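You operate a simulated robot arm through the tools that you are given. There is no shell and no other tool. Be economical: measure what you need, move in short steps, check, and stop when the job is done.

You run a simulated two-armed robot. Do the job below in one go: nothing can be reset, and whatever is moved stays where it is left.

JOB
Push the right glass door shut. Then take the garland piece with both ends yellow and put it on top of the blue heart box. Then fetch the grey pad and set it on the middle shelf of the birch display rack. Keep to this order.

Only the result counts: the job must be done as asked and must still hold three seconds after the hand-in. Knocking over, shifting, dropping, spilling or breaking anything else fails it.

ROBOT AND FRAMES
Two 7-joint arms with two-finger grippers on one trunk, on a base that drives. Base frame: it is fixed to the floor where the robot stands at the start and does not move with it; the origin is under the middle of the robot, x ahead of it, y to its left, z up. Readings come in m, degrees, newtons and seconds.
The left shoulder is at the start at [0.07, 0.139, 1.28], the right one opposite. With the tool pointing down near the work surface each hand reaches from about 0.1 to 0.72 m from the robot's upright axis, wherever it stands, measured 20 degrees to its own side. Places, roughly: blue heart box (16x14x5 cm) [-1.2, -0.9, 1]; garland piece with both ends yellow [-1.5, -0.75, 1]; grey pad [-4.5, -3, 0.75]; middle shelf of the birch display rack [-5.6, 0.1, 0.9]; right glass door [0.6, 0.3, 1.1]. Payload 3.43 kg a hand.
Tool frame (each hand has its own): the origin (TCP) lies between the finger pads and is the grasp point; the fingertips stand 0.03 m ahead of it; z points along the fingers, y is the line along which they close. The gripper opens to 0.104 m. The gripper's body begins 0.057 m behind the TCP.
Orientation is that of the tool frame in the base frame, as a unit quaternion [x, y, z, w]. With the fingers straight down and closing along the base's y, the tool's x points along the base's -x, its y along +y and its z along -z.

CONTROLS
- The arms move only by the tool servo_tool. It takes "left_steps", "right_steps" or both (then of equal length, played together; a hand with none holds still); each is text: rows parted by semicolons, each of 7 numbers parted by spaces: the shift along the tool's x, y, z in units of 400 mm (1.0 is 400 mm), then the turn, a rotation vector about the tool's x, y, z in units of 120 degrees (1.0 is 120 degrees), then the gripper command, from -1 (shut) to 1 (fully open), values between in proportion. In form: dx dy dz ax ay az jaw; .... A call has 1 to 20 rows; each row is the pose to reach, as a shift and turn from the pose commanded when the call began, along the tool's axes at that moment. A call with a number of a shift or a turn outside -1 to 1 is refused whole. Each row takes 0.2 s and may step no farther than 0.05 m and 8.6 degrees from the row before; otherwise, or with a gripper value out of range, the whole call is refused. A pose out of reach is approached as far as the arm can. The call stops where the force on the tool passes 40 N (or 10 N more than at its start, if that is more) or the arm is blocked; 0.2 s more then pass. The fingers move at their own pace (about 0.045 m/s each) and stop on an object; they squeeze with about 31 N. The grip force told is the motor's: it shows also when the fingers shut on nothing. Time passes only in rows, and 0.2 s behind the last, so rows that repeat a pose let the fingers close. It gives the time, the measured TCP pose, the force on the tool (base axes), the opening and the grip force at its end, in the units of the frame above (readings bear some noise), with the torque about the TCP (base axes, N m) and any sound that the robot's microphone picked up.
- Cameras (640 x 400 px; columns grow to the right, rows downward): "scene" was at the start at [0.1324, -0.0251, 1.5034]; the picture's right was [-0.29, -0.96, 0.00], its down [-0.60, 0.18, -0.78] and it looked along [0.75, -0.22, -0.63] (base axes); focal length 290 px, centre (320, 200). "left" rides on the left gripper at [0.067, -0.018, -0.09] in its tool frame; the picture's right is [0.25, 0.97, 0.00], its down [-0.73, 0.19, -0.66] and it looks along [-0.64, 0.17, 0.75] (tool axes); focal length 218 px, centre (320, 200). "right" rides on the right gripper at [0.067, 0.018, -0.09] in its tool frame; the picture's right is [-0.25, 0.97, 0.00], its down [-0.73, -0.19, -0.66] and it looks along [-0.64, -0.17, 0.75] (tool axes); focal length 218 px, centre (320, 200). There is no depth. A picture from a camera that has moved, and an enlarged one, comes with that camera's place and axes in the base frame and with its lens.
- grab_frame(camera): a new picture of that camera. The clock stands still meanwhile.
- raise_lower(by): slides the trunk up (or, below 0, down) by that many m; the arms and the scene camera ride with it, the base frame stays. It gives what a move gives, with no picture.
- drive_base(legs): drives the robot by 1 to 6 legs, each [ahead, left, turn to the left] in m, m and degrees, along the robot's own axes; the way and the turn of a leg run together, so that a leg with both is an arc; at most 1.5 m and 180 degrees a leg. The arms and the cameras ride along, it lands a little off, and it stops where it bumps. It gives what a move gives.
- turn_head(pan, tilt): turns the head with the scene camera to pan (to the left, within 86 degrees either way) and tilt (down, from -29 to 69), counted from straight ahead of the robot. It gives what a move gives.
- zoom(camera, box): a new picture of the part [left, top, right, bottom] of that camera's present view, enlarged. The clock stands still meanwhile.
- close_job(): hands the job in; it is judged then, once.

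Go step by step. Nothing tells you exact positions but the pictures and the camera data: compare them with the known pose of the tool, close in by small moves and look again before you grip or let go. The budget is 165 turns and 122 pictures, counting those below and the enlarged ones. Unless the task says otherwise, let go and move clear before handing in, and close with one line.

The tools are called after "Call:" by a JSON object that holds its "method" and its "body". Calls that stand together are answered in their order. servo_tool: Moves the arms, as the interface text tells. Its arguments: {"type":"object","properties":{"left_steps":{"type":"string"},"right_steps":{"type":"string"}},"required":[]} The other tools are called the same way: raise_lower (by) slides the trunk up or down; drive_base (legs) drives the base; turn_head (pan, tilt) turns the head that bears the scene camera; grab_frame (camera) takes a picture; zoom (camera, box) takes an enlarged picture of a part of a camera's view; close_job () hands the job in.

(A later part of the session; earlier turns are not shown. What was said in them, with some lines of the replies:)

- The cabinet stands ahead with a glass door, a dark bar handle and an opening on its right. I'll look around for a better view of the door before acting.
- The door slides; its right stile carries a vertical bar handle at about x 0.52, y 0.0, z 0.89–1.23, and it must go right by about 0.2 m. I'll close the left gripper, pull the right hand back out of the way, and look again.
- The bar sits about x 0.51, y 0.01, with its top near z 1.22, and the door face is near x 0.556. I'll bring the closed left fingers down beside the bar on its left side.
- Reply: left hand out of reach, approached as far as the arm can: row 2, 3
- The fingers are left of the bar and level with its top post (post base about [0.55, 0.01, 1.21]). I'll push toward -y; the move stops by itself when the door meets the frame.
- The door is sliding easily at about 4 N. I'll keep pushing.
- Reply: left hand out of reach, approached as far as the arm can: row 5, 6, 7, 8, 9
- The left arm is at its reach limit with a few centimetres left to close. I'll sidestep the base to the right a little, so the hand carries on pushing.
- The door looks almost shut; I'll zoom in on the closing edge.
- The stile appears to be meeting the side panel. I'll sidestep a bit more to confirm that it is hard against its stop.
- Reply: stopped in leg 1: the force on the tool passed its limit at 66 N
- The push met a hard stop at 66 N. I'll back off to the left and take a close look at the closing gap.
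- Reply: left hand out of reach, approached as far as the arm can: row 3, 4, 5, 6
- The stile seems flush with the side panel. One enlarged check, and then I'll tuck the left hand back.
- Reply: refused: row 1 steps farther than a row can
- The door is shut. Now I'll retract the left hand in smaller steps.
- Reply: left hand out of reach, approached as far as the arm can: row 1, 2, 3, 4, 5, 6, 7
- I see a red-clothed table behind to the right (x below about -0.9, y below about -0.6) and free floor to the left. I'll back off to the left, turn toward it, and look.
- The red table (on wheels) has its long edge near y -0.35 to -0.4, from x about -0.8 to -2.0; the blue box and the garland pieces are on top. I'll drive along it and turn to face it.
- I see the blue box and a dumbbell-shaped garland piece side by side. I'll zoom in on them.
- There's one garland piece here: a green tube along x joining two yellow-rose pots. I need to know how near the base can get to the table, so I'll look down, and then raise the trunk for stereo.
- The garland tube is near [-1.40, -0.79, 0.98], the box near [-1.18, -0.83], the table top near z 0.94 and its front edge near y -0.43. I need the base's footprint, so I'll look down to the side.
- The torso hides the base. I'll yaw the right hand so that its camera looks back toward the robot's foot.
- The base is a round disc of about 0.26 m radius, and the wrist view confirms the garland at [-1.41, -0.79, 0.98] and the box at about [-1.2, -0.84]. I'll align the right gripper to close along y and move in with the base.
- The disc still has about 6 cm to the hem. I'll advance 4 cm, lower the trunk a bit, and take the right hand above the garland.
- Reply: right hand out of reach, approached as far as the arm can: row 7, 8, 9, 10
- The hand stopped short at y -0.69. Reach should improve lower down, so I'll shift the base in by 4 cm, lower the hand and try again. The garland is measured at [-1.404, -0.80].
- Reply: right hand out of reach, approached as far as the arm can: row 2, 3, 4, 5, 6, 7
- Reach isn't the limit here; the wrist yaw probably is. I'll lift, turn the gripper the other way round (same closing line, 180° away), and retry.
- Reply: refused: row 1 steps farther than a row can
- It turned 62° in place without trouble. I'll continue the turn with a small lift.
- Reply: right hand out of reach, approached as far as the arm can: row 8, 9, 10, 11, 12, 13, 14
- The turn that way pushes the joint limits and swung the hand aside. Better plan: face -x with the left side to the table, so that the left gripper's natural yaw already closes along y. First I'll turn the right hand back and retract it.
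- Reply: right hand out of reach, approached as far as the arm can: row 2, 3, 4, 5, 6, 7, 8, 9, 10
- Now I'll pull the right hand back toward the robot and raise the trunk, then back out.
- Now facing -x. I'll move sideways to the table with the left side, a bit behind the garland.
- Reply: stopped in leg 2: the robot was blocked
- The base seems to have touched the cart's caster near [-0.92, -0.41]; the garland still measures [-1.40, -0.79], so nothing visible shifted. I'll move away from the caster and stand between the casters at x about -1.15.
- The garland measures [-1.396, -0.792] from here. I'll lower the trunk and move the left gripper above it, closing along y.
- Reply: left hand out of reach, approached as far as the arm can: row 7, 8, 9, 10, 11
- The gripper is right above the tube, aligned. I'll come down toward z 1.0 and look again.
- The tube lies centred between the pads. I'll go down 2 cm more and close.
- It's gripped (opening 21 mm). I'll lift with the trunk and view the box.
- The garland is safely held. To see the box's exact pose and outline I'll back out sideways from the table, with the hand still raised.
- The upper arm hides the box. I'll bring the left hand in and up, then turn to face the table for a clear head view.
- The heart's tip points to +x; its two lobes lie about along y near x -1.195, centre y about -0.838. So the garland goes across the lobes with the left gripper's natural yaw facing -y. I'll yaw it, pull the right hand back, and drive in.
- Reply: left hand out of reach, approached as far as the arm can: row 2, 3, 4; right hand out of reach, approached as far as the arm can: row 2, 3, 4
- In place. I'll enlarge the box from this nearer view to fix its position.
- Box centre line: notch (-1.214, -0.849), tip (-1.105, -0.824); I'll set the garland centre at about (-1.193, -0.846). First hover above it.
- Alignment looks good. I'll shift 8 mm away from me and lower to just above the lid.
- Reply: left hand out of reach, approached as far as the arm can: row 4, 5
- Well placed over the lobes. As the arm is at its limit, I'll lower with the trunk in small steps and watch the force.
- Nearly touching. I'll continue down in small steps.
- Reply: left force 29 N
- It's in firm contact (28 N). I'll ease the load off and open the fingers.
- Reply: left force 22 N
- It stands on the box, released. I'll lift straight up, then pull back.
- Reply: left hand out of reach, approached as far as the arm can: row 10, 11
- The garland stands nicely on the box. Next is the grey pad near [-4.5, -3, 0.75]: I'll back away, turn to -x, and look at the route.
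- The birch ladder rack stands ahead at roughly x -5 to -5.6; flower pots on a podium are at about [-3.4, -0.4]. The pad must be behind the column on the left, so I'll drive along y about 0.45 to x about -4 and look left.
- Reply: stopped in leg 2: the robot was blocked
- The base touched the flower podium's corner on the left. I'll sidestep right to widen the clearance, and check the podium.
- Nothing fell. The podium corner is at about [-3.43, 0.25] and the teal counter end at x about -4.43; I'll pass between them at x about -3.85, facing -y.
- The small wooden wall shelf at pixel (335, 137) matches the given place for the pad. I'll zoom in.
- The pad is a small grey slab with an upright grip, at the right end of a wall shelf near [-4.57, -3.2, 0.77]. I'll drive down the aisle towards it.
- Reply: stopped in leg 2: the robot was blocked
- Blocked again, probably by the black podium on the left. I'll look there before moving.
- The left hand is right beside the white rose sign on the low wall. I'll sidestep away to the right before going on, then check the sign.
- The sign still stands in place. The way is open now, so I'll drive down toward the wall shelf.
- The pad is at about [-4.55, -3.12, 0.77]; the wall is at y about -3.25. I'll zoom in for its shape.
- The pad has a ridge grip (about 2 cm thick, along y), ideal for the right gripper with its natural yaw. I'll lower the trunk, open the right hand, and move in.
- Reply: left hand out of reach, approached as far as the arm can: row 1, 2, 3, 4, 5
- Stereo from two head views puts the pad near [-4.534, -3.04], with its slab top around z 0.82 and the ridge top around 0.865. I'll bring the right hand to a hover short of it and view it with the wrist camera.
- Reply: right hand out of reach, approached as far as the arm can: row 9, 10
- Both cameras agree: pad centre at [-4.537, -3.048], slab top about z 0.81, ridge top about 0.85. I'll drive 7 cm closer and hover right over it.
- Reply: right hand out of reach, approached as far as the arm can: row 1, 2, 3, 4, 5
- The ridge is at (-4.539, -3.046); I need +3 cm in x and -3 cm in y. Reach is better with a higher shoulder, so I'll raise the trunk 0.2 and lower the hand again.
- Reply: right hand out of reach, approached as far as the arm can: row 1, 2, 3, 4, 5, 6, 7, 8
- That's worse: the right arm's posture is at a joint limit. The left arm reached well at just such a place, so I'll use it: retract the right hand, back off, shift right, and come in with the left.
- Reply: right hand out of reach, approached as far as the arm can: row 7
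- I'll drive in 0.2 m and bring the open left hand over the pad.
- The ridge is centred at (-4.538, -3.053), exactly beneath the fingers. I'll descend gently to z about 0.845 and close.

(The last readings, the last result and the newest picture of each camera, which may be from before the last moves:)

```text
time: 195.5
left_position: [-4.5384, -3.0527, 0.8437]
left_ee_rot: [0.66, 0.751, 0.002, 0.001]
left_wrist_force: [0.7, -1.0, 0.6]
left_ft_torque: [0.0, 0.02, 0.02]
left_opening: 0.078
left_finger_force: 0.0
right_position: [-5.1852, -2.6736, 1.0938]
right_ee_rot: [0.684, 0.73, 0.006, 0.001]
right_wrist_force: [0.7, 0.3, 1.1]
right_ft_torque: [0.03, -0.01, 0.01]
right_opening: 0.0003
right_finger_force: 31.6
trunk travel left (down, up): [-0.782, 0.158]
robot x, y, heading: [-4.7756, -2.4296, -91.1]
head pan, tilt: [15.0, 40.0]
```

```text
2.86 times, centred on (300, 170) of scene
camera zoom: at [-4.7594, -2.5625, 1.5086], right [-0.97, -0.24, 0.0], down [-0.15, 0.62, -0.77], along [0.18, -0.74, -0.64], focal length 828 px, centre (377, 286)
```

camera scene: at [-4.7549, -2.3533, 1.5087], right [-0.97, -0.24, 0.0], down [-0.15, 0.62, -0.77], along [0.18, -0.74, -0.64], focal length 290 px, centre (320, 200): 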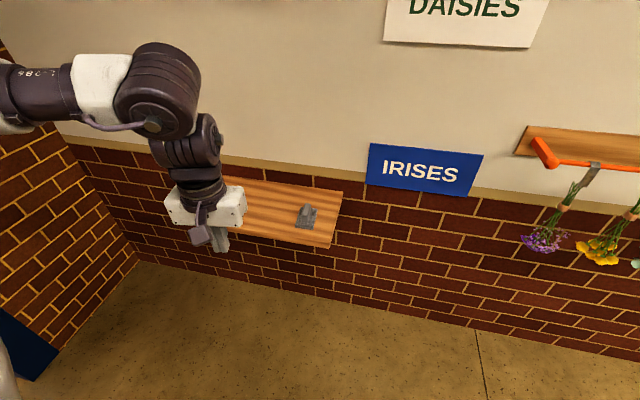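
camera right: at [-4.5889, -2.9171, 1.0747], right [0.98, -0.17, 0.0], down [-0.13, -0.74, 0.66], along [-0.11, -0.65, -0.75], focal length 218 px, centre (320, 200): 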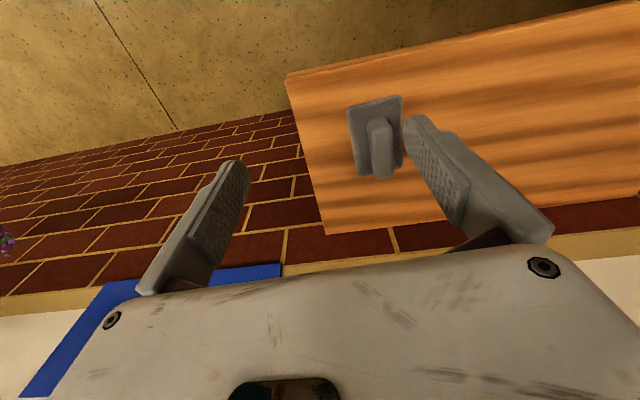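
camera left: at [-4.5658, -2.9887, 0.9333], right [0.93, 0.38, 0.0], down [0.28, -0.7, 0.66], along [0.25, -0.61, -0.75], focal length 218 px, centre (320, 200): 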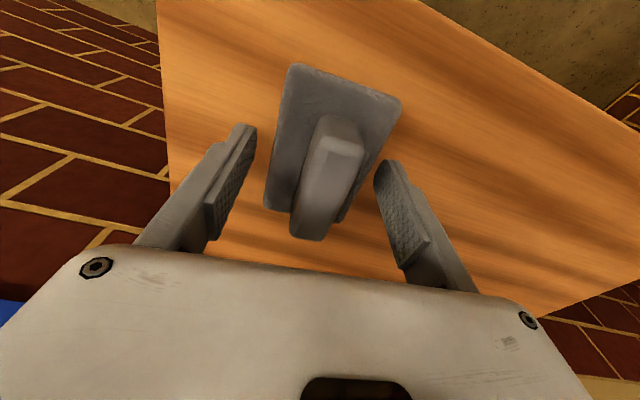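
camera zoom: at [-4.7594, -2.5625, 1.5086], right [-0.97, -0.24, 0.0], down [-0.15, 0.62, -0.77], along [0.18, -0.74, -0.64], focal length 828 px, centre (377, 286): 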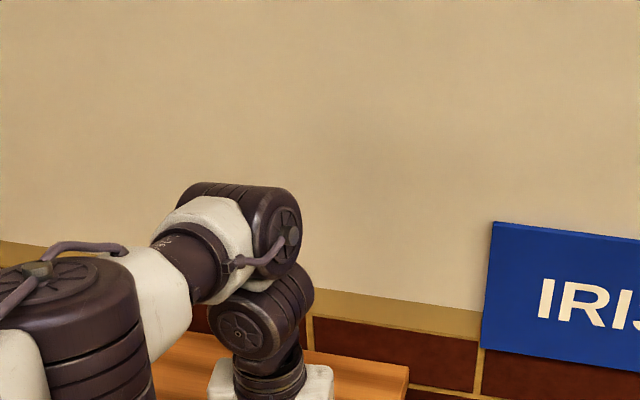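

The ridge is centred and aligned between the pads. Closing.

Call:
{"method": "servo_tool", "body": {"left_steps": "0 0 0 0 0 0 0;0 0 0 0 0 0 -0.5;0 0 0 0 0 0 -1;0 0 0 0 0 0 -1;0 0 0 0 0 0 -1;0 0 0 0 0 0 -1;0 0 0 0 0 0 -1"}}

Call:
{"method": "raise_lower", "body": {"by": 0.1}}

Call:
{"method": "grab_frame", "body": {"camera": "left"}}

```text
time: 197.1
left_position: [-4.5403, -3.052, 0.8448]
left_ee_rot: [0.66, 0.751, 0.001, 0.0]
left_wrist_force: [-0.5, -0.5, -0.4]
left_ft_torque: [0.04, -0.01, -0.01]
left_opening: 0.0645
left_finger_force: 31.3
right_position: [-5.1847, -2.6727, 1.0928]
right_ee_rot: [0.684, 0.729, 0.005, 0.002]
right_wrist_force: [-0.3, -0.5, 0.1]
right_ft_torque: [0.01, -0.01, -0.03]
right_opening: 0.0
right_finger_force: 31.3
trunk travel left (down, up): [-0.782, 0.158]
robot x, y, heading: [-4.7785, -2.4278, -91.5]
head pan, tilt: [15.0, 40.0]
```

```text
time: 198.4
left_position: [-4.5395, -3.0531, 0.9449]
left_ee_rot: [0.66, 0.752, 0.001, 0.001]
left_wrist_force: [-0.2, 0.6, -0.6]
left_ft_torque: [0.0, 0.03, -0.02]
left_opening: 0.0642
left_finger_force: 31.1
right_position: [-5.1863, -2.6737, 1.1937]
right_ee_rot: [0.684, 0.729, 0.006, 0.001]
right_wrist_force: [-0.1, -0.3, 0.3]
right_ft_torque: [-0.02, -0.01, 0.01]
right_opening: 0.0
right_finger_force: 31.0
trunk travel left (down, up): [-0.882, 0.058]
robot x, y, heading: [-4.7792, -2.4291, -91.5]
head pan, tilt: [15.0, 40.0]
```

```text
42 pictures are left
camera left: at [-4.566, -2.989, 1.0335], right [0.93, 0.38, 0.0], down [0.28, -0.7, 0.66], along [0.25, -0.61, -0.75], focal length 218 px, centre (320, 200)
```

left: 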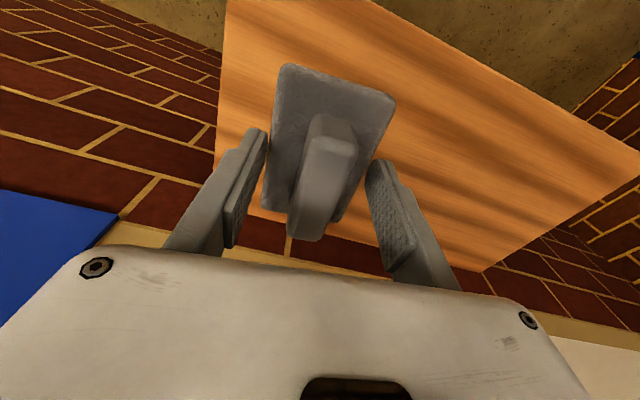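

The fingers closed on the slab's sides (64 mm), not the ridge. For setting it between rack shelves I'll want a tilted grip on the ridge, so I'll put it back down and regrip there with the hand pitched about 45°.

Call:
{"method": "raise_lower", "body": {"by": -0.098}}

Call:
{"method": "raise_lower", "body": {"by": -0.003}}

Call:
{"method": "servo_tool", "body": {"left_steps": "0 0 0 0 0 0 0.3;0 0 0 0 0 0 0.5;0 0 0 0 0 0 0.5;0 0 -0.05 0 0 0 0.5;0 0 -0.12 0 0 0 0.5;0 0 -0.2 0 0 0 0.5"}}

Call:
{"method": "grab_frame", "body": {"camera": "left"}}

```text
time: 199.7
left_position: [-4.5404, -3.0514, 0.8457]
left_ee_rot: [0.66, 0.751, 0.001, 0.001]
left_wrist_force: [0.3, 0.4, -1.0]
left_ft_torque: [0.01, 0.0, 0.01]
left_opening: 0.0641
left_finger_force: 31.3
right_position: [-5.1853, -2.6712, 1.0963]
right_ee_rot: [0.684, 0.729, 0.006, 0.002]
right_wrist_force: [0.5, 0.0, -0.4]
right_ft_torque: [0.03, 0.0, 0.0]
right_opening: 0.0002
right_finger_force: 30.6
trunk travel left (down, up): [-0.784, 0.156]
robot x, y, heading: [-4.7779, -2.4293, -91.5]
head pan, tilt: [15.0, 40.0]
```

```text
time: 200.2
left_position: [-4.5399, -3.0515, 0.8429]
left_ee_rot: [0.66, 0.751, 0.0, 0.001]
left_wrist_force: [-0.1, -0.1, 1.8]
left_ft_torque: [0.18, -0.03, -0.02]
left_opening: 0.0641
left_finger_force: 31.5
right_position: [-5.1865, -2.6724, 1.0936]
right_ee_rot: [0.684, 0.73, 0.005, 0.002]
right_wrist_force: [-0.8, 0.4, 1.4]
right_ft_torque: [0.0, -0.01, -0.01]
right_opening: 0.0
right_finger_force: 31.3
trunk travel left (down, up): [-0.781, 0.159]
robot x, y, heading: [-4.7761, -2.425, -91.5]
head pan, tilt: [15.0, 40.0]
```

```text
time: 201.6
left_position: [-4.5396, -3.0512, 0.9244]
left_ee_rot: [0.66, 0.752, 0.0, 0.002]
left_wrist_force: [0.1, 0.5, 0.3]
left_ft_torque: [-0.05, -0.02, -0.05]
left_opening: 0.0779
left_finger_force: 0.1
right_position: [-5.1861, -2.6723, 1.094]
right_ee_rot: [0.684, 0.73, 0.005, 0.002]
right_wrist_force: [0.7, -0.6, -0.4]
right_ft_torque: [0.02, 0.0, 0.02]
right_opening: 0.0001
right_finger_force: 30.9
trunk travel left (down, up): [-0.781, 0.159]
robot x, y, heading: [-4.778, -2.4304, -91.5]
head pan, tilt: [15.0, 40.0]
```

```text
41 pictures are left
camera left: at [-4.567, -2.9874, 1.0133], right [0.93, 0.38, 0.0], down [0.28, -0.7, 0.66], along [0.25, -0.61, -0.75], focal length 218 px, centre (320, 200)
```

left: 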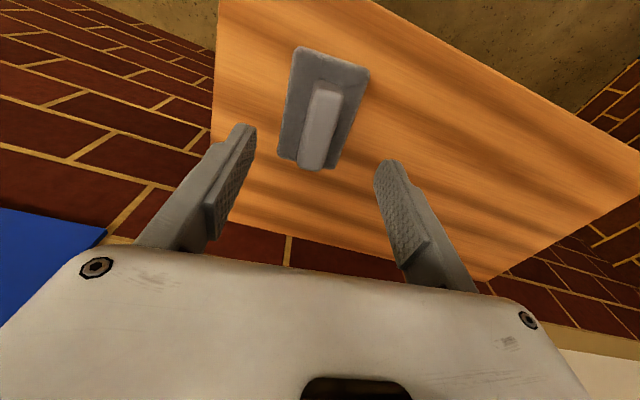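

The pad is back on the shelf, upright. Now I'll pitch the hand 45° forward about the grasp point, above the ridge.

Call:
{"method": "servo_tool", "body": {"left_steps": "0 0 0 0 -0.0625 0 0.3;0 0 0 0 -0.125 0 0;0 0 0 0 -0.1875 0 0;0 0 0 0 -0.25 0 0;0 0 0 0 -0.3125 0 0;0 0 0 0 -0.375 0 0;0 0 0 0 -0.375 0 0"}}

Call:
{"method": "grab_frame", "body": {"camera": "left"}}

Call:
{"method": "turn_head", "body": {"pan": 10, "tilt": 52}}

Call:
{"method": "grab_frame", "body": {"camera": "scene"}}

```text
time: 203.2
left_position: [-4.5392, -3.0528, 0.9238]
left_ee_rot: [0.609, 0.694, -0.252, 0.289]
left_wrist_force: [0.7, 0.9, -0.3]
left_ft_torque: [0.01, -0.01, 0.0]
left_opening: 0.0522
left_finger_force: 0.0
right_position: [-5.1863, -2.6724, 1.0927]
right_ee_rot: [0.684, 0.73, 0.006, 0.002]
right_wrist_force: [0.1, 0.1, -0.7]
right_ft_torque: [0.01, 0.0, -0.01]
right_opening: 0.0
right_finger_force: 30.8
trunk travel left (down, up): [-0.781, 0.159]
robot x, y, heading: [-4.7766, -2.4283, -91.5]
head pan, tilt: [15.0, 40.0]
```

```text
40 pictures are left
camera left: at [-4.5708, -2.9457, 0.9391], right [0.94, 0.3, -0.18], down [0.19, -0.03, 0.98], along [0.29, -0.95, -0.08], focal length 218 px, centre (320, 200)
```

left: 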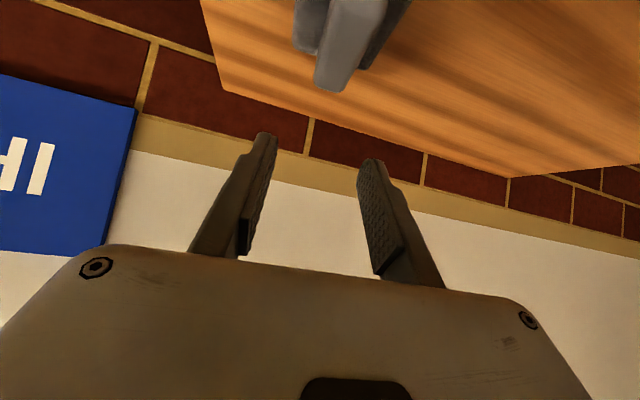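

```text
time: 204.0
left_position: [-4.539, -3.0514, 0.9235]
left_ee_rot: [0.61, 0.694, -0.251, 0.288]
left_wrist_force: [0.1, 1.2, -0.2]
left_ft_torque: [0.01, -0.02, 0.03]
left_opening: 0.0519
left_finger_force: 0.1
right_position: [-5.1867, -2.6743, 1.0919]
right_ee_rot: [0.683, 0.73, 0.006, 0.001]
right_wrist_force: [-0.3, -0.4, -0.2]
right_ft_torque: [-0.01, -0.01, 0.0]
right_opening: 0.0
right_finger_force: 30.6
trunk travel left (down, up): [-0.781, 0.159]
robot x, y, heading: [-4.7755, -2.4264, -91.0]
head pan, tilt: [10.0, 52.0]
```

```text
39 pictures are left
camera scene: at [-4.7682, -2.5541, 1.4909], right [-0.99, -0.15, 0.0], down [-0.12, 0.78, -0.62], along [0.09, -0.61, -0.79], focal length 290 px, centre (320, 200)
```

scene: 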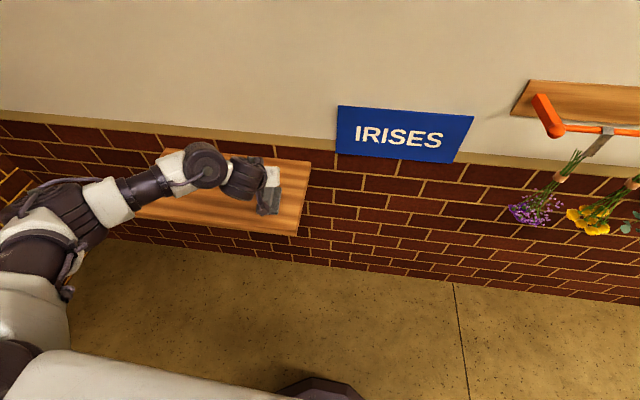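

The hand is pitched with the ridge below the fingers. I'll descend straight down about 6.8 cm.

Call:
{"method": "servo_tool", "body": {"left_steps": "0.04 0 0.04 0 0 0 0;0.08 0 0.08 0 0 0 0;0.1 0 0.1 0 0 0 0;0.12 0 0.12 0 0 0 0;0.12 0 0.12 0 0 0 0"}}

Call:
{"method": "grab_frame", "body": {"camera": "left"}}

```text
time: 205.2
left_position: [-4.5402, -3.0516, 0.8542]
left_ee_rot: [0.61, 0.694, -0.252, 0.288]
left_wrist_force: [-0.6, 1.1, -0.3]
left_ft_torque: [0.02, -0.03, 0.0]
left_opening: 0.0521
left_finger_force: 0.0
right_position: [-5.1871, -2.6727, 1.0933]
right_ee_rot: [0.684, 0.729, 0.005, 0.001]
right_wrist_force: [-0.6, 0.5, -0.3]
right_ft_torque: [-0.05, -0.03, 0.0]
right_opening: 0.0001
right_finger_force: 30.7
trunk travel left (down, up): [-0.781, 0.159]
robot x, y, heading: [-4.7781, -2.4298, -91.5]
head pan, tilt: [10.0, 52.0]
```

```text
38 pictures are left
camera left: at [-4.5719, -2.9451, 0.8705], right [0.94, 0.3, -0.18], down [0.19, -0.03, 0.98], along [0.29, -0.95, -0.08], focal length 218 px, centre (320, 200)
```

left: 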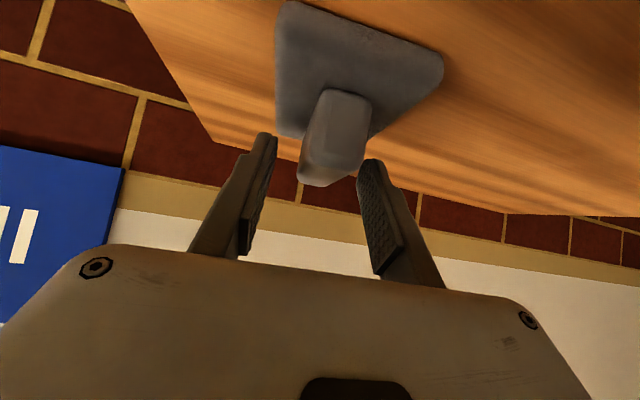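

The ridge is low (slab top about 0.82, ridge top about 0.845). I'll ease back 1 cm and down 3 mm so that the fingertips take the ridge, then close.

Call:
{"method": "servo_tool", "body": {"left_steps": "0.0225 0 -0.0125 0 0 0 0;0.0225 0 -0.0125 0 0 0 0;0.0225 0 -0.0125 0 0 0 -0.5;0.0225 0 -0.0125 0 0 0 -1;0.0225 0 -0.0125 0 0 0 -1;0.0225 0 -0.0125 0 0 0 -1;0.0225 0 -0.0125 0 0 0 -1"}}

Call:
{"method": "grab_frame", "body": {"camera": "left"}}

```text
time: 206.8
left_position: [-4.5431, -3.0428, 0.8535]
left_ee_rot: [0.609, 0.694, -0.251, 0.289]
left_wrist_force: [0.2, -0.5, 0.6]
left_ft_torque: [0.03, 0.0, 0.0]
left_opening: 0.0229
left_finger_force: 31.6
right_position: [-5.1849, -2.6734, 1.093]
right_ee_rot: [0.684, 0.73, 0.006, 0.001]
right_wrist_force: [-0.8, 0.3, -1.0]
right_ft_torque: [0.02, -0.02, 0.02]
right_opening: 0.0002
right_finger_force: 30.3
trunk travel left (down, up): [-0.781, 0.159]
robot x, y, heading: [-4.7784, -2.4289, -91.4]
head pan, tilt: [10.0, 52.0]
```

```text
37 pictures are left
camera left: at [-4.5741, -2.9364, 0.8681], right [0.94, 0.3, -0.18], down [0.19, -0.03, 0.98], along [0.29, -0.95, -0.08], focal length 218 px, centre (320, 200)
```

left: 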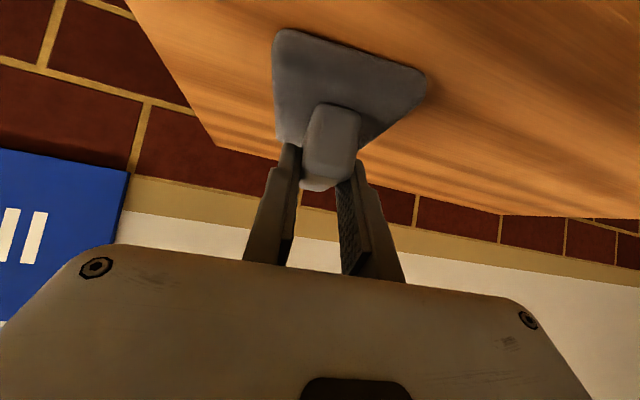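

Gripped on the ridge (22.9 mm). I'll lift with the trunk and check that it holds level.

Call:
{"method": "raise_lower", "body": {"by": 0.1}}

Call:
{"method": "grab_frame", "body": {"camera": "left"}}

```text
time: 208.1
left_position: [-4.5407, -3.0429, 0.9529]
left_ee_rot: [0.61, 0.694, -0.252, 0.289]
left_wrist_force: [-0.2, 0.1, -0.3]
left_ft_torque: [0.04, 0.01, 0.01]
left_opening: 0.0229
left_finger_force: 30.6
right_position: [-5.1861, -2.6727, 1.1932]
right_ee_rot: [0.683, 0.73, 0.006, 0.002]
right_wrist_force: [0.0, 0.2, 0.3]
right_ft_torque: [0.02, 0.03, 0.01]
right_opening: 0.0
right_finger_force: 31.3
trunk travel left (down, up): [-0.881, 0.059]
robot x, y, heading: [-4.7804, -2.4277, -91.4]
head pan, tilt: [10.0, 52.0]
```

```text
36 pictures are left
camera left: at [-4.5742, -2.9365, 0.968], right [0.94, 0.3, -0.18], down [0.19, -0.03, 0.98], along [0.29, -0.95, -0.08], focal length 218 px, centre (320, 200)
```

left: 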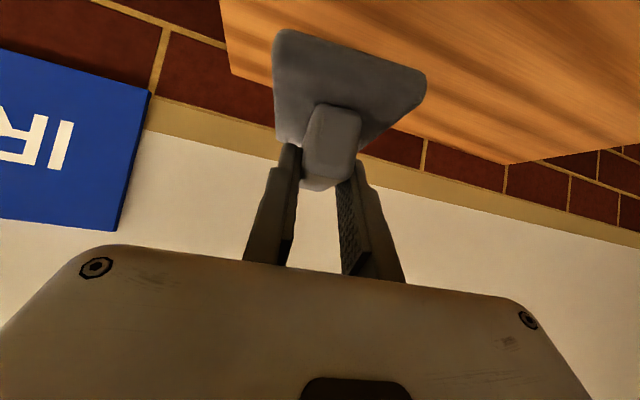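

It holds. I'll back away and turn around to look at the rack.

Call:
{"method": "drive_base", "body": {"legs": [[-0.8, 0, 0], [0, 0, -180]]}}

Call:
{"method": "turn_head", "body": {"pan": 0, "tilt": 20}}

Call:
{"method": "grab_frame", "body": {"camera": "scene"}}

```text
time: 219.9
left_position: [-4.9441, -0.9971, 0.9539]
left_ee_rot: [0.668, -0.638, -0.278, -0.263]
left_wrist_force: [-0.2, 0.8, -0.6]
left_ft_torque: [-0.02, 0.0, 0.0]
left_opening: 0.0231
left_finger_force: 30.7
right_position: [-4.3333, -1.4196, 1.1918]
right_ee_rot: [-0.701, 0.714, 0.002, -0.005]
right_wrist_force: [-0.8, 0.5, 0.4]
right_ft_torque: [0.02, 0.02, 0.05]
right_opening: 0.0
right_finger_force: 31.0
trunk travel left (down, up): [-0.881, 0.059]
robot x, y, heading: [-4.7596, -1.629, 84.0]
head pan, tilt: [10.0, 52.0]
```

```text
time: 220.9
left_position: [-4.9448, -0.9963, 0.9528]
left_ee_rot: [0.668, -0.638, -0.277, -0.263]
left_wrist_force: [-1.2, -0.4, -0.2]
left_ft_torque: [0.01, 0.02, 0.02]
left_opening: 0.0229
left_finger_force: 31.0
right_position: [-4.3328, -1.4188, 1.194]
right_ee_rot: [-0.701, 0.713, 0.002, -0.006]
right_wrist_force: [0.1, -0.5, -0.2]
right_ft_torque: [-0.02, 0.01, 0.0]
right_opening: 0.0
right_finger_force: 30.7
trunk travel left (down, up): [-0.881, 0.059]
robot x, y, heading: [-4.7607, -1.6277, 84.1]
head pan, tilt: [0.0, 20.0]
```

```text
35 pictures are left
camera scene: at [-4.7437, -1.4862, 1.639], right [0.99, -0.11, 0.0], down [-0.04, -0.34, -0.94], along [0.1, 0.93, -0.34], focal length 290 px, centre (320, 200)
```

scene: 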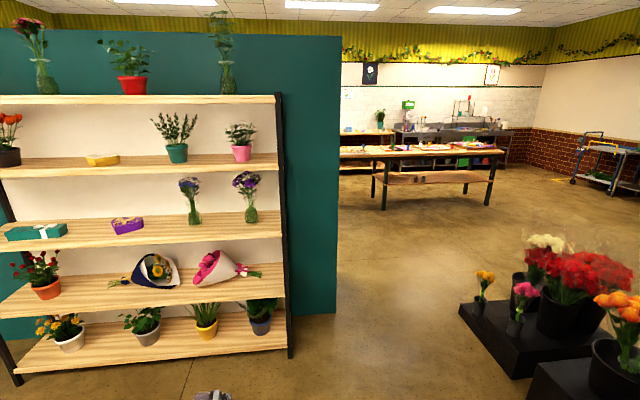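

The middle shelf (z about 0.9) holds a teal box, a purple box and two vases, with a free gap near x -5.49 between the purple box and the left vase. I'll square up and approach that.

Call:
{"method": "drive_base", "body": {"legs": [[0, 0, 6], [0.15, 0.49, 0]]}}

Call:
{"method": "turn_head", "body": {"pan": 12, "tilt": 28}}

Call:
{"method": "grab_frame", "body": {"camera": "scene"}}

```text
time: 224.5
left_position: [-5.5088, -0.8698, 0.9534]
left_ee_rot: [0.702, -0.6, -0.293, -0.247]
left_wrist_force: [0.7, -0.4, 0.2]
left_ft_torque: [-0.03, -0.01, -0.01]
left_opening: 0.023
left_finger_force: 30.8
right_position: [-4.8551, -1.2221, 1.1926]
right_ee_rot: [0.738, -0.675, -0.003, 0.005]
right_wrist_force: [-0.4, 0.0, -0.9]
right_ft_torque: [0.01, 0.05, 0.03]
right_opening: 0.0001
right_finger_force: 31.0
trunk travel left (down, up): [-0.881, 0.059]
robot x, y, heading: [-5.2577, -1.4784, 90.1]
head pan, tilt: [0.0, 20.0]
```

```text
time: 225.2
left_position: [-5.5101, -0.8689, 0.9533]
left_ee_rot: [0.702, -0.601, -0.291, -0.248]
left_wrist_force: [0.5, 0.4, 0.1]
left_ft_torque: [0.0, 0.01, 0.01]
left_opening: 0.023
left_finger_force: 31.1
right_position: [-4.8572, -1.2216, 1.1914]
right_ee_rot: [0.739, -0.674, 0.0, 0.004]
right_wrist_force: [0.1, -0.8, 0.4]
right_ft_torque: [0.0, 0.02, 0.02]
right_opening: 0.0002
right_finger_force: 31.3
trunk travel left (down, up): [-0.881, 0.059]
robot x, y, heading: [-5.2573, -1.4758, 90.1]
head pan, tilt: [12.0, 28.0]
```

```text
34 pictures are left
camera scene: at [-5.2781, -1.3372, 1.6262], right [0.98, 0.21, 0.0], down [0.1, -0.46, -0.88], along [-0.19, 0.86, -0.47], focal length 290 px, centre (320, 200)
```

scene: 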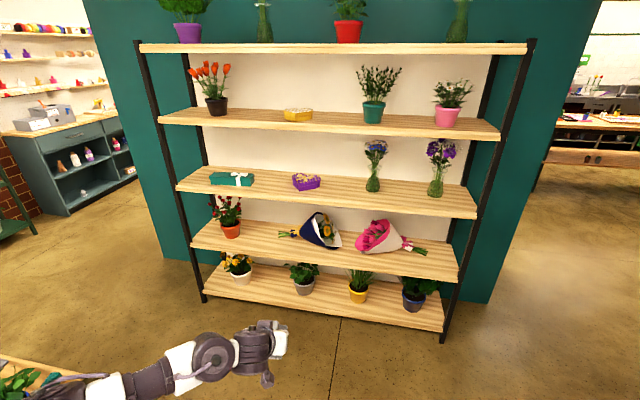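

Stereo gives shelf z of about 0.90, front edge y about 0.01, left vase at (-5.31, 0.14) and purple box at (-5.69, 0.17); upper shelf underside about 1.25. I'll raise the hand 5 cm and drive straight in, aiming the pad at (-5.49, 0.11).

Call:
{"method": "raise_lower", "body": {"by": 0.055}}

Call:
{"method": "drive_base", "body": {"legs": [[0.7, -0.02, 0]]}}

Call:
{"method": "turn_head", "body": {"pan": 20, "tilt": 40}}

Call:
{"method": "grab_frame", "body": {"camera": "scene"}}

Call:
{"method": "grab_frame", "body": {"camera": "left"}}

```text
time: 226.2
left_position: [-5.5091, -0.8694, 1.0077]
left_ee_rot: [0.701, -0.601, -0.292, -0.249]
left_wrist_force: [-0.2, 0.1, -0.1]
left_ft_torque: [0.01, 0.0, 0.02]
left_opening: 0.0228
left_finger_force: 30.8
right_position: [-4.8569, -1.2205, 1.2476]
right_ee_rot: [0.738, -0.675, -0.001, 0.005]
right_wrist_force: [-0.7, 0.7, -0.4]
right_ft_torque: [-0.01, 0.0, 0.0]
right_opening: 0.0001
right_finger_force: 30.9
trunk travel left (down, up): [-0.936, 0.004]
robot x, y, heading: [-5.2582, -1.4738, 90.1]
head pan, tilt: [12.0, 28.0]
```

```text
time: 230.1
left_position: [-5.5003, -0.1624, 1.0091]
left_ee_rot: [0.704, -0.598, -0.293, -0.247]
left_wrist_force: [-0.3, 0.1, -1.2]
left_ft_torque: [-0.03, 0.0, -0.02]
left_opening: 0.0229
left_finger_force: 31.5
right_position: [-4.845, -0.51, 1.2492]
right_ee_rot: [0.741, -0.672, -0.003, 0.005]
right_wrist_force: [-0.6, -0.8, -0.1]
right_ft_torque: [0.01, -0.01, 0.02]
right_opening: 0.0
right_finger_force: 30.9
trunk travel left (down, up): [-0.936, 0.004]
robot x, y, heading: [-5.2416, -0.7673, 90.6]
head pan, tilt: [12.0, 28.0]
```

```text
time: 230.8
left_position: [-5.4986, -0.1612, 1.0085]
left_ee_rot: [0.704, -0.598, -0.293, -0.247]
left_wrist_force: [0.0, -0.1, -0.7]
left_ft_torque: [0.0, -0.03, 0.02]
left_opening: 0.0231
left_finger_force: 30.9
right_position: [-4.8439, -0.5091, 1.2472]
right_ee_rot: [0.74, -0.672, -0.002, 0.006]
right_wrist_force: [-0.2, 0.0, 0.3]
right_ft_torque: [-0.02, -0.03, 0.03]
right_opening: 0.0003
right_finger_force: 31.2
trunk travel left (down, up): [-0.936, 0.004]
robot x, y, heading: [-5.2428, -0.767, 90.7]
head pan, tilt: [20.0, 40.0]
```

```text
33 pictures are left
camera scene: at [-5.2734, -0.6364, 1.6627], right [0.94, 0.35, 0.0], down [0.23, -0.6, -0.77], along [-0.27, 0.72, -0.64], focal length 290 px, centre (320, 200)
```

scene: 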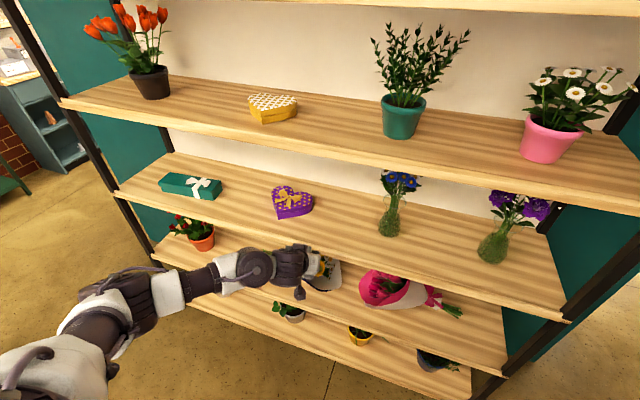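

```text
32 pictures are left
camera left: at [-5.4644, -0.2681, 1.0229], right [-0.93, -0.33, -0.18], down [-0.19, 0.02, 0.98], along [-0.32, 0.94, -0.08], focal length 218 px, centre (320, 200)
```

left: 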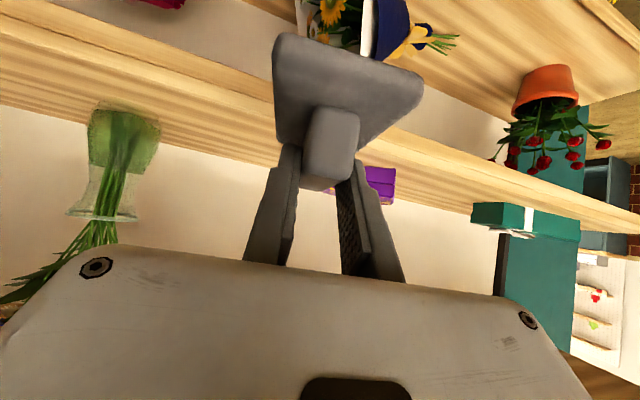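

The gap at shelf level runs from x -5.60 to -5.34, so I'll aim at -5.47. I'll sidestep 3 cm right and drive in another 0.25 m.

Call:
{"method": "drive_base", "body": {"legs": [[0, -0.03, 0], [0.25, 0, 0]]}}

Call:
{"method": "grab_frame", "body": {"camera": "left"}}

Call:
{"method": "grab_frame", "body": {"camera": "scene"}}

```text
time: 233.1
left_position: [-5.4717, 0.0896, 1.0091]
left_ee_rot: [0.704, -0.597, -0.293, -0.248]
left_wrist_force: [-0.7, -0.8, -0.6]
left_ft_torque: [-0.03, -0.07, -0.01]
left_opening: 0.0232
left_finger_force: 31.4
right_position: [-4.8178, -0.2589, 1.2491]
right_ee_rot: [0.741, -0.672, -0.002, 0.004]
right_wrist_force: [0.0, -0.2, 0.6]
right_ft_torque: [0.03, -0.02, 0.02]
right_opening: 0.0002
right_finger_force: 30.7
trunk travel left (down, up): [-0.936, 0.004]
robot x, y, heading: [-5.216, -0.5141, 90.5]
head pan, tilt: [20.0, 40.0]
```

```text
31 pictures are left
camera left: at [-5.4379, -0.018, 1.0241], right [-0.93, -0.33, -0.18], down [-0.19, 0.02, 0.98], along [-0.32, 0.94, -0.08], focal length 218 px, centre (320, 200)
```

left: 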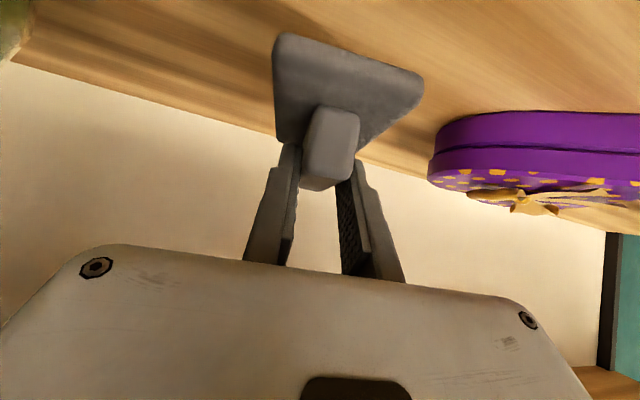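

```text
30 pictures are left
camera scene: at [-5.2471, -0.3879, 1.663], right [0.94, 0.35, 0.0], down [0.23, -0.6, -0.77], along [-0.27, 0.72, -0.64], focal length 290 px, centre (320, 200)
```

scene: 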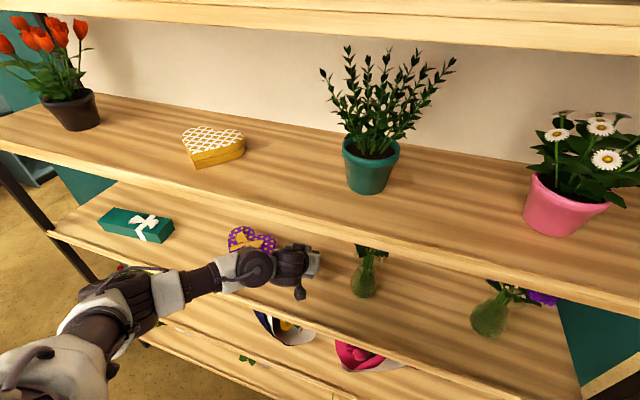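

The pad is above the shelf in the gap, clear on both sides. I'll lower with the trunk in steps.

Call:
{"method": "raise_lower", "body": {"by": -0.04}}

Call:
{"method": "grab_frame", "body": {"camera": "left"}}

```text
time: 233.9
left_position: [-5.4712, 0.0906, 0.9722]
left_ee_rot: [0.704, -0.596, -0.294, -0.249]
left_wrist_force: [-2.9, -0.5, 21.2]
left_ft_torque: [-0.19, -0.08, 0.05]
left_opening: 0.0231
left_finger_force: 31.0
right_position: [-4.8157, -0.2586, 1.2085]
right_ee_rot: [0.741, -0.671, -0.002, 0.005]
right_wrist_force: [-0.3, 0.4, 0.7]
right_ft_torque: [0.0, -0.01, 0.0]
right_opening: 0.0001
right_finger_force: 31.0
trunk travel left (down, up): [-0.896, 0.044]
robot x, y, heading: [-5.2176, -0.5136, 90.6]
head pan, tilt: [20.0, 40.0]
```

```text
29 pictures are left
camera left: at [-5.437, -0.0158, 0.9869], right [-0.92, -0.34, -0.18], down [-0.19, 0.01, 0.98], along [-0.33, 0.94, -0.08], focal length 218 px, centre (320, 200)
```

left: 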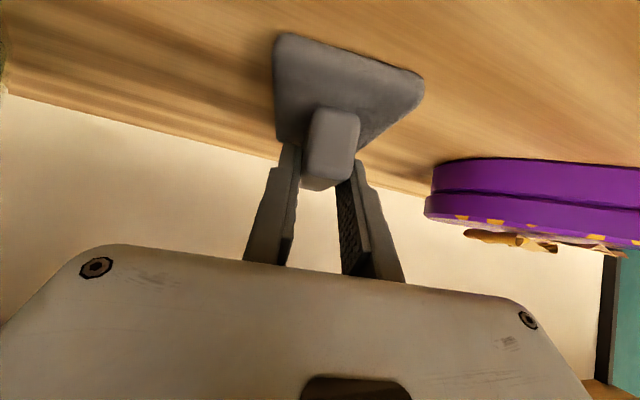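

It's in contact at 21 N, the pad flat on the shelf. I'll unload 2 mm, open, and withdraw up and back along the tool axis.

Call:
{"method": "raise_lower", "body": {"by": 0.002}}

Call:
{"method": "servo_tool", "body": {"left_steps": "0 0 0 0 0 0 -0.4;0 0 0 0 0 0 -0.2;0 0 0 0 0 0 0;0 0 0 0 0 0 0"}}

Call:
{"method": "grab_frame", "body": {"camera": "left"}}

```text
time: 234.4
left_position: [-5.4736, 0.0923, 0.9718]
left_ee_rot: [0.704, -0.597, -0.294, -0.249]
left_wrist_force: [-2.8, 5.8, 20.5]
left_ft_torque: [0.82, 0.08, 0.07]
left_opening: 0.023
left_finger_force: 30.8
right_position: [-4.8159, -0.2567, 1.2103]
right_ee_rot: [0.741, -0.672, -0.002, 0.006]
right_wrist_force: [0.2, 0.0, 0.1]
right_ft_torque: [0.03, -0.01, -0.01]
right_opening: 0.0003
right_finger_force: 30.9
trunk travel left (down, up): [-0.898, 0.042]
robot x, y, heading: [-5.2135, -0.517, 90.8]
head pan, tilt: [20.0, 40.0]
```

```text
time: 235.4
left_position: [-5.4712, 0.0928, 0.969]
left_ee_rot: [0.704, -0.598, -0.292, -0.247]
left_wrist_force: [0.4, -1.7, -0.5]
left_ft_torque: [0.02, -0.01, 0.01]
left_opening: 0.052
left_finger_force: 0.1
right_position: [-4.8155, -0.2562, 1.21]
right_ee_rot: [0.741, -0.672, -0.002, 0.005]
right_wrist_force: [-0.4, 0.2, 0.1]
right_ft_torque: [-0.03, -0.01, 0.0]
right_opening: 0.0
right_finger_force: 30.7
trunk travel left (down, up): [-0.898, 0.042]
robot x, y, heading: [-5.2155, -0.5139, 90.6]
head pan, tilt: [20.0, 40.0]
```

```text
28 pictures are left
camera left: at [-5.4373, -0.0156, 0.9847], right [-0.93, -0.33, -0.18], down [-0.19, 0.02, 0.98], along [-0.32, 0.94, -0.08], focal length 218 px, centre (320, 200)
```

left: 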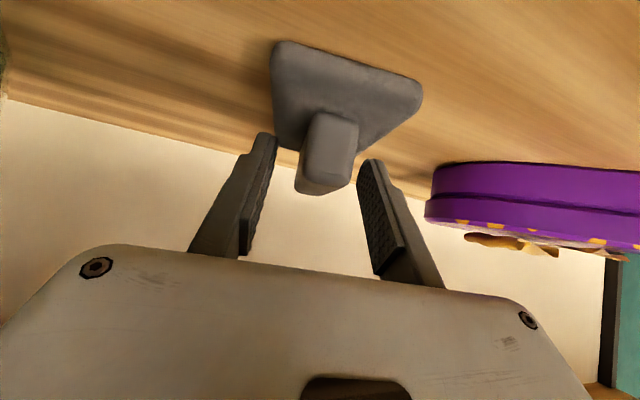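

Released and standing. Withdrawing along the tool axis, then backing away.

Call:
{"method": "servo_tool", "body": {"left_steps": "0 0 -0.05 0 0 0 0;0 0 -0.1 0 0 0 0;0 0 -0.17 0 0 0 0"}}

Call:
{"method": "drive_base", "body": {"legs": [[-0.7, 0, 0]]}}

Call:
{"method": "turn_head", "body": {"pan": 12, "tilt": 30}}

Call:
{"method": "grab_frame", "body": {"camera": "scene"}}

Call:
{"method": "zoom", "body": {"camera": "scene", "box": [230, 130, 420, 250]}}

```text
time: 236.2
left_position: [-5.4664, 0.0434, 1.0166]
left_ee_rot: [0.704, -0.598, -0.293, -0.247]
left_wrist_force: [-0.5, -0.4, 0.6]
left_ft_torque: [-0.02, 0.0, -0.01]
left_opening: 0.0518
left_finger_force: 0.1
right_position: [-4.8158, -0.2569, 1.2105]
right_ee_rot: [0.741, -0.672, -0.002, 0.005]
right_wrist_force: [-0.2, -0.7, -0.5]
right_ft_torque: [0.0, 0.04, 0.05]
right_opening: 0.0
right_finger_force: 30.9
trunk travel left (down, up): [-0.898, 0.042]
robot x, y, heading: [-5.2146, -0.5146, 90.7]
head pan, tilt: [20.0, 40.0]
```

```text
time: 240.1
left_position: [-5.4602, -0.6652, 1.0164]
left_ee_rot: [0.708, -0.594, -0.294, -0.244]
left_wrist_force: [0.6, 0.3, -0.5]
left_ft_torque: [-0.01, 0.01, -0.04]
left_opening: 0.0521
left_finger_force: 0.0
right_position: [-4.8085, -0.9585, 1.2103]
right_ee_rot: [0.746, -0.666, -0.002, 0.006]
right_wrist_force: [-0.6, 0.0, 0.3]
right_ft_torque: [0.0, -0.01, 0.0]
right_opening: 0.0
right_finger_force: 30.9
trunk travel left (down, up): [-0.898, 0.042]
robot x, y, heading: [-5.2032, -1.2191, 91.3]
head pan, tilt: [20.0, 40.0]
```

```text
time: 240.8
left_position: [-5.4607, -0.6669, 1.0156]
left_ee_rot: [0.709, -0.593, -0.294, -0.244]
left_wrist_force: [-0.6, 0.0, 0.6]
left_ft_torque: [-0.01, 0.02, 0.01]
left_opening: 0.052
left_finger_force: 0.1
right_position: [-4.8073, -0.96, 1.2094]
right_ee_rot: [0.745, -0.667, -0.001, 0.007]
right_wrist_force: [0.1, -0.1, 0.2]
right_ft_torque: [-0.03, 0.01, 0.01]
right_opening: 0.0001
right_finger_force: 31.3
trunk travel left (down, up): [-0.898, 0.042]
robot x, y, heading: [-5.2069, -1.2232, 91.2]
head pan, tilt: [12.0, 30.0]
```

```text
27 pictures are left
camera scene: at [-5.2258, -1.084, 1.64], right [0.97, 0.23, 0.0], down [0.12, -0.49, -0.87], along [-0.2, 0.84, -0.5], focal length 290 px, centre (320, 200)
```

scene: 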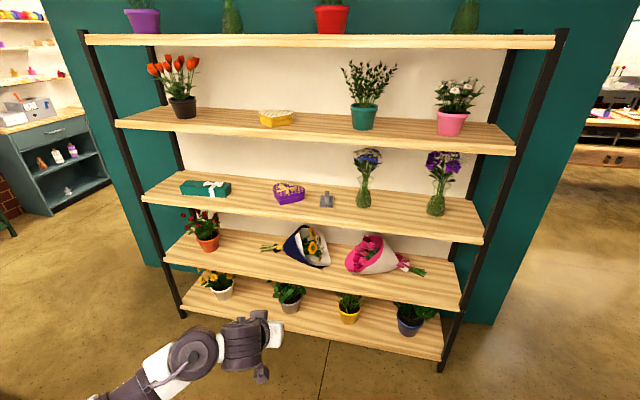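

```text
3.33 times, centred on (325, 190) of scene
camera zoom: at [-5.2258, -1.084, 1.64], right [0.97, 0.23, 0.0], down [0.12, -0.49, -0.87], along [-0.2, 0.84, -0.5], focal length 966 px, centre (303, 233)
```

zoom: 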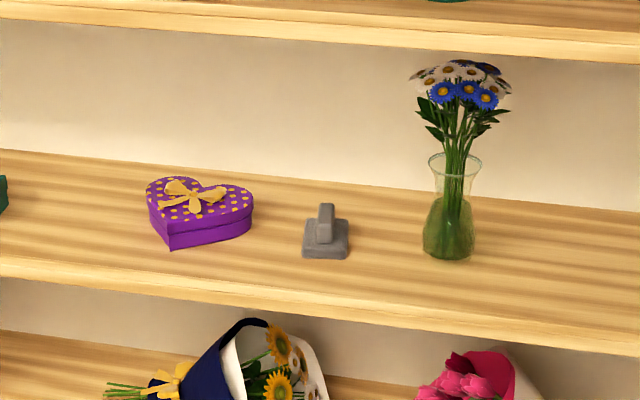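

The grey pad stands flat on the middle shelf with its neighbours untouched. The door is shut, the garland is on the blue heart box, and both hands are clear, so I'm handing in.

Call:
{"method": "close_job", "body": {}}

```text
The job is handed in.
```

I did all three parts in the order you asked: the right glass door is pushed shut, the yellow-ended garland piece stands on the blue heart box, and the grey pad sits on the middle shelf of the birch rack. While driving, the robot was blocked three times: at the red table's caster, the flower podium, and beside the white rose sign. In the pictures after each, nothing looked moved or knocked over, but I can't rule out a small shift there.
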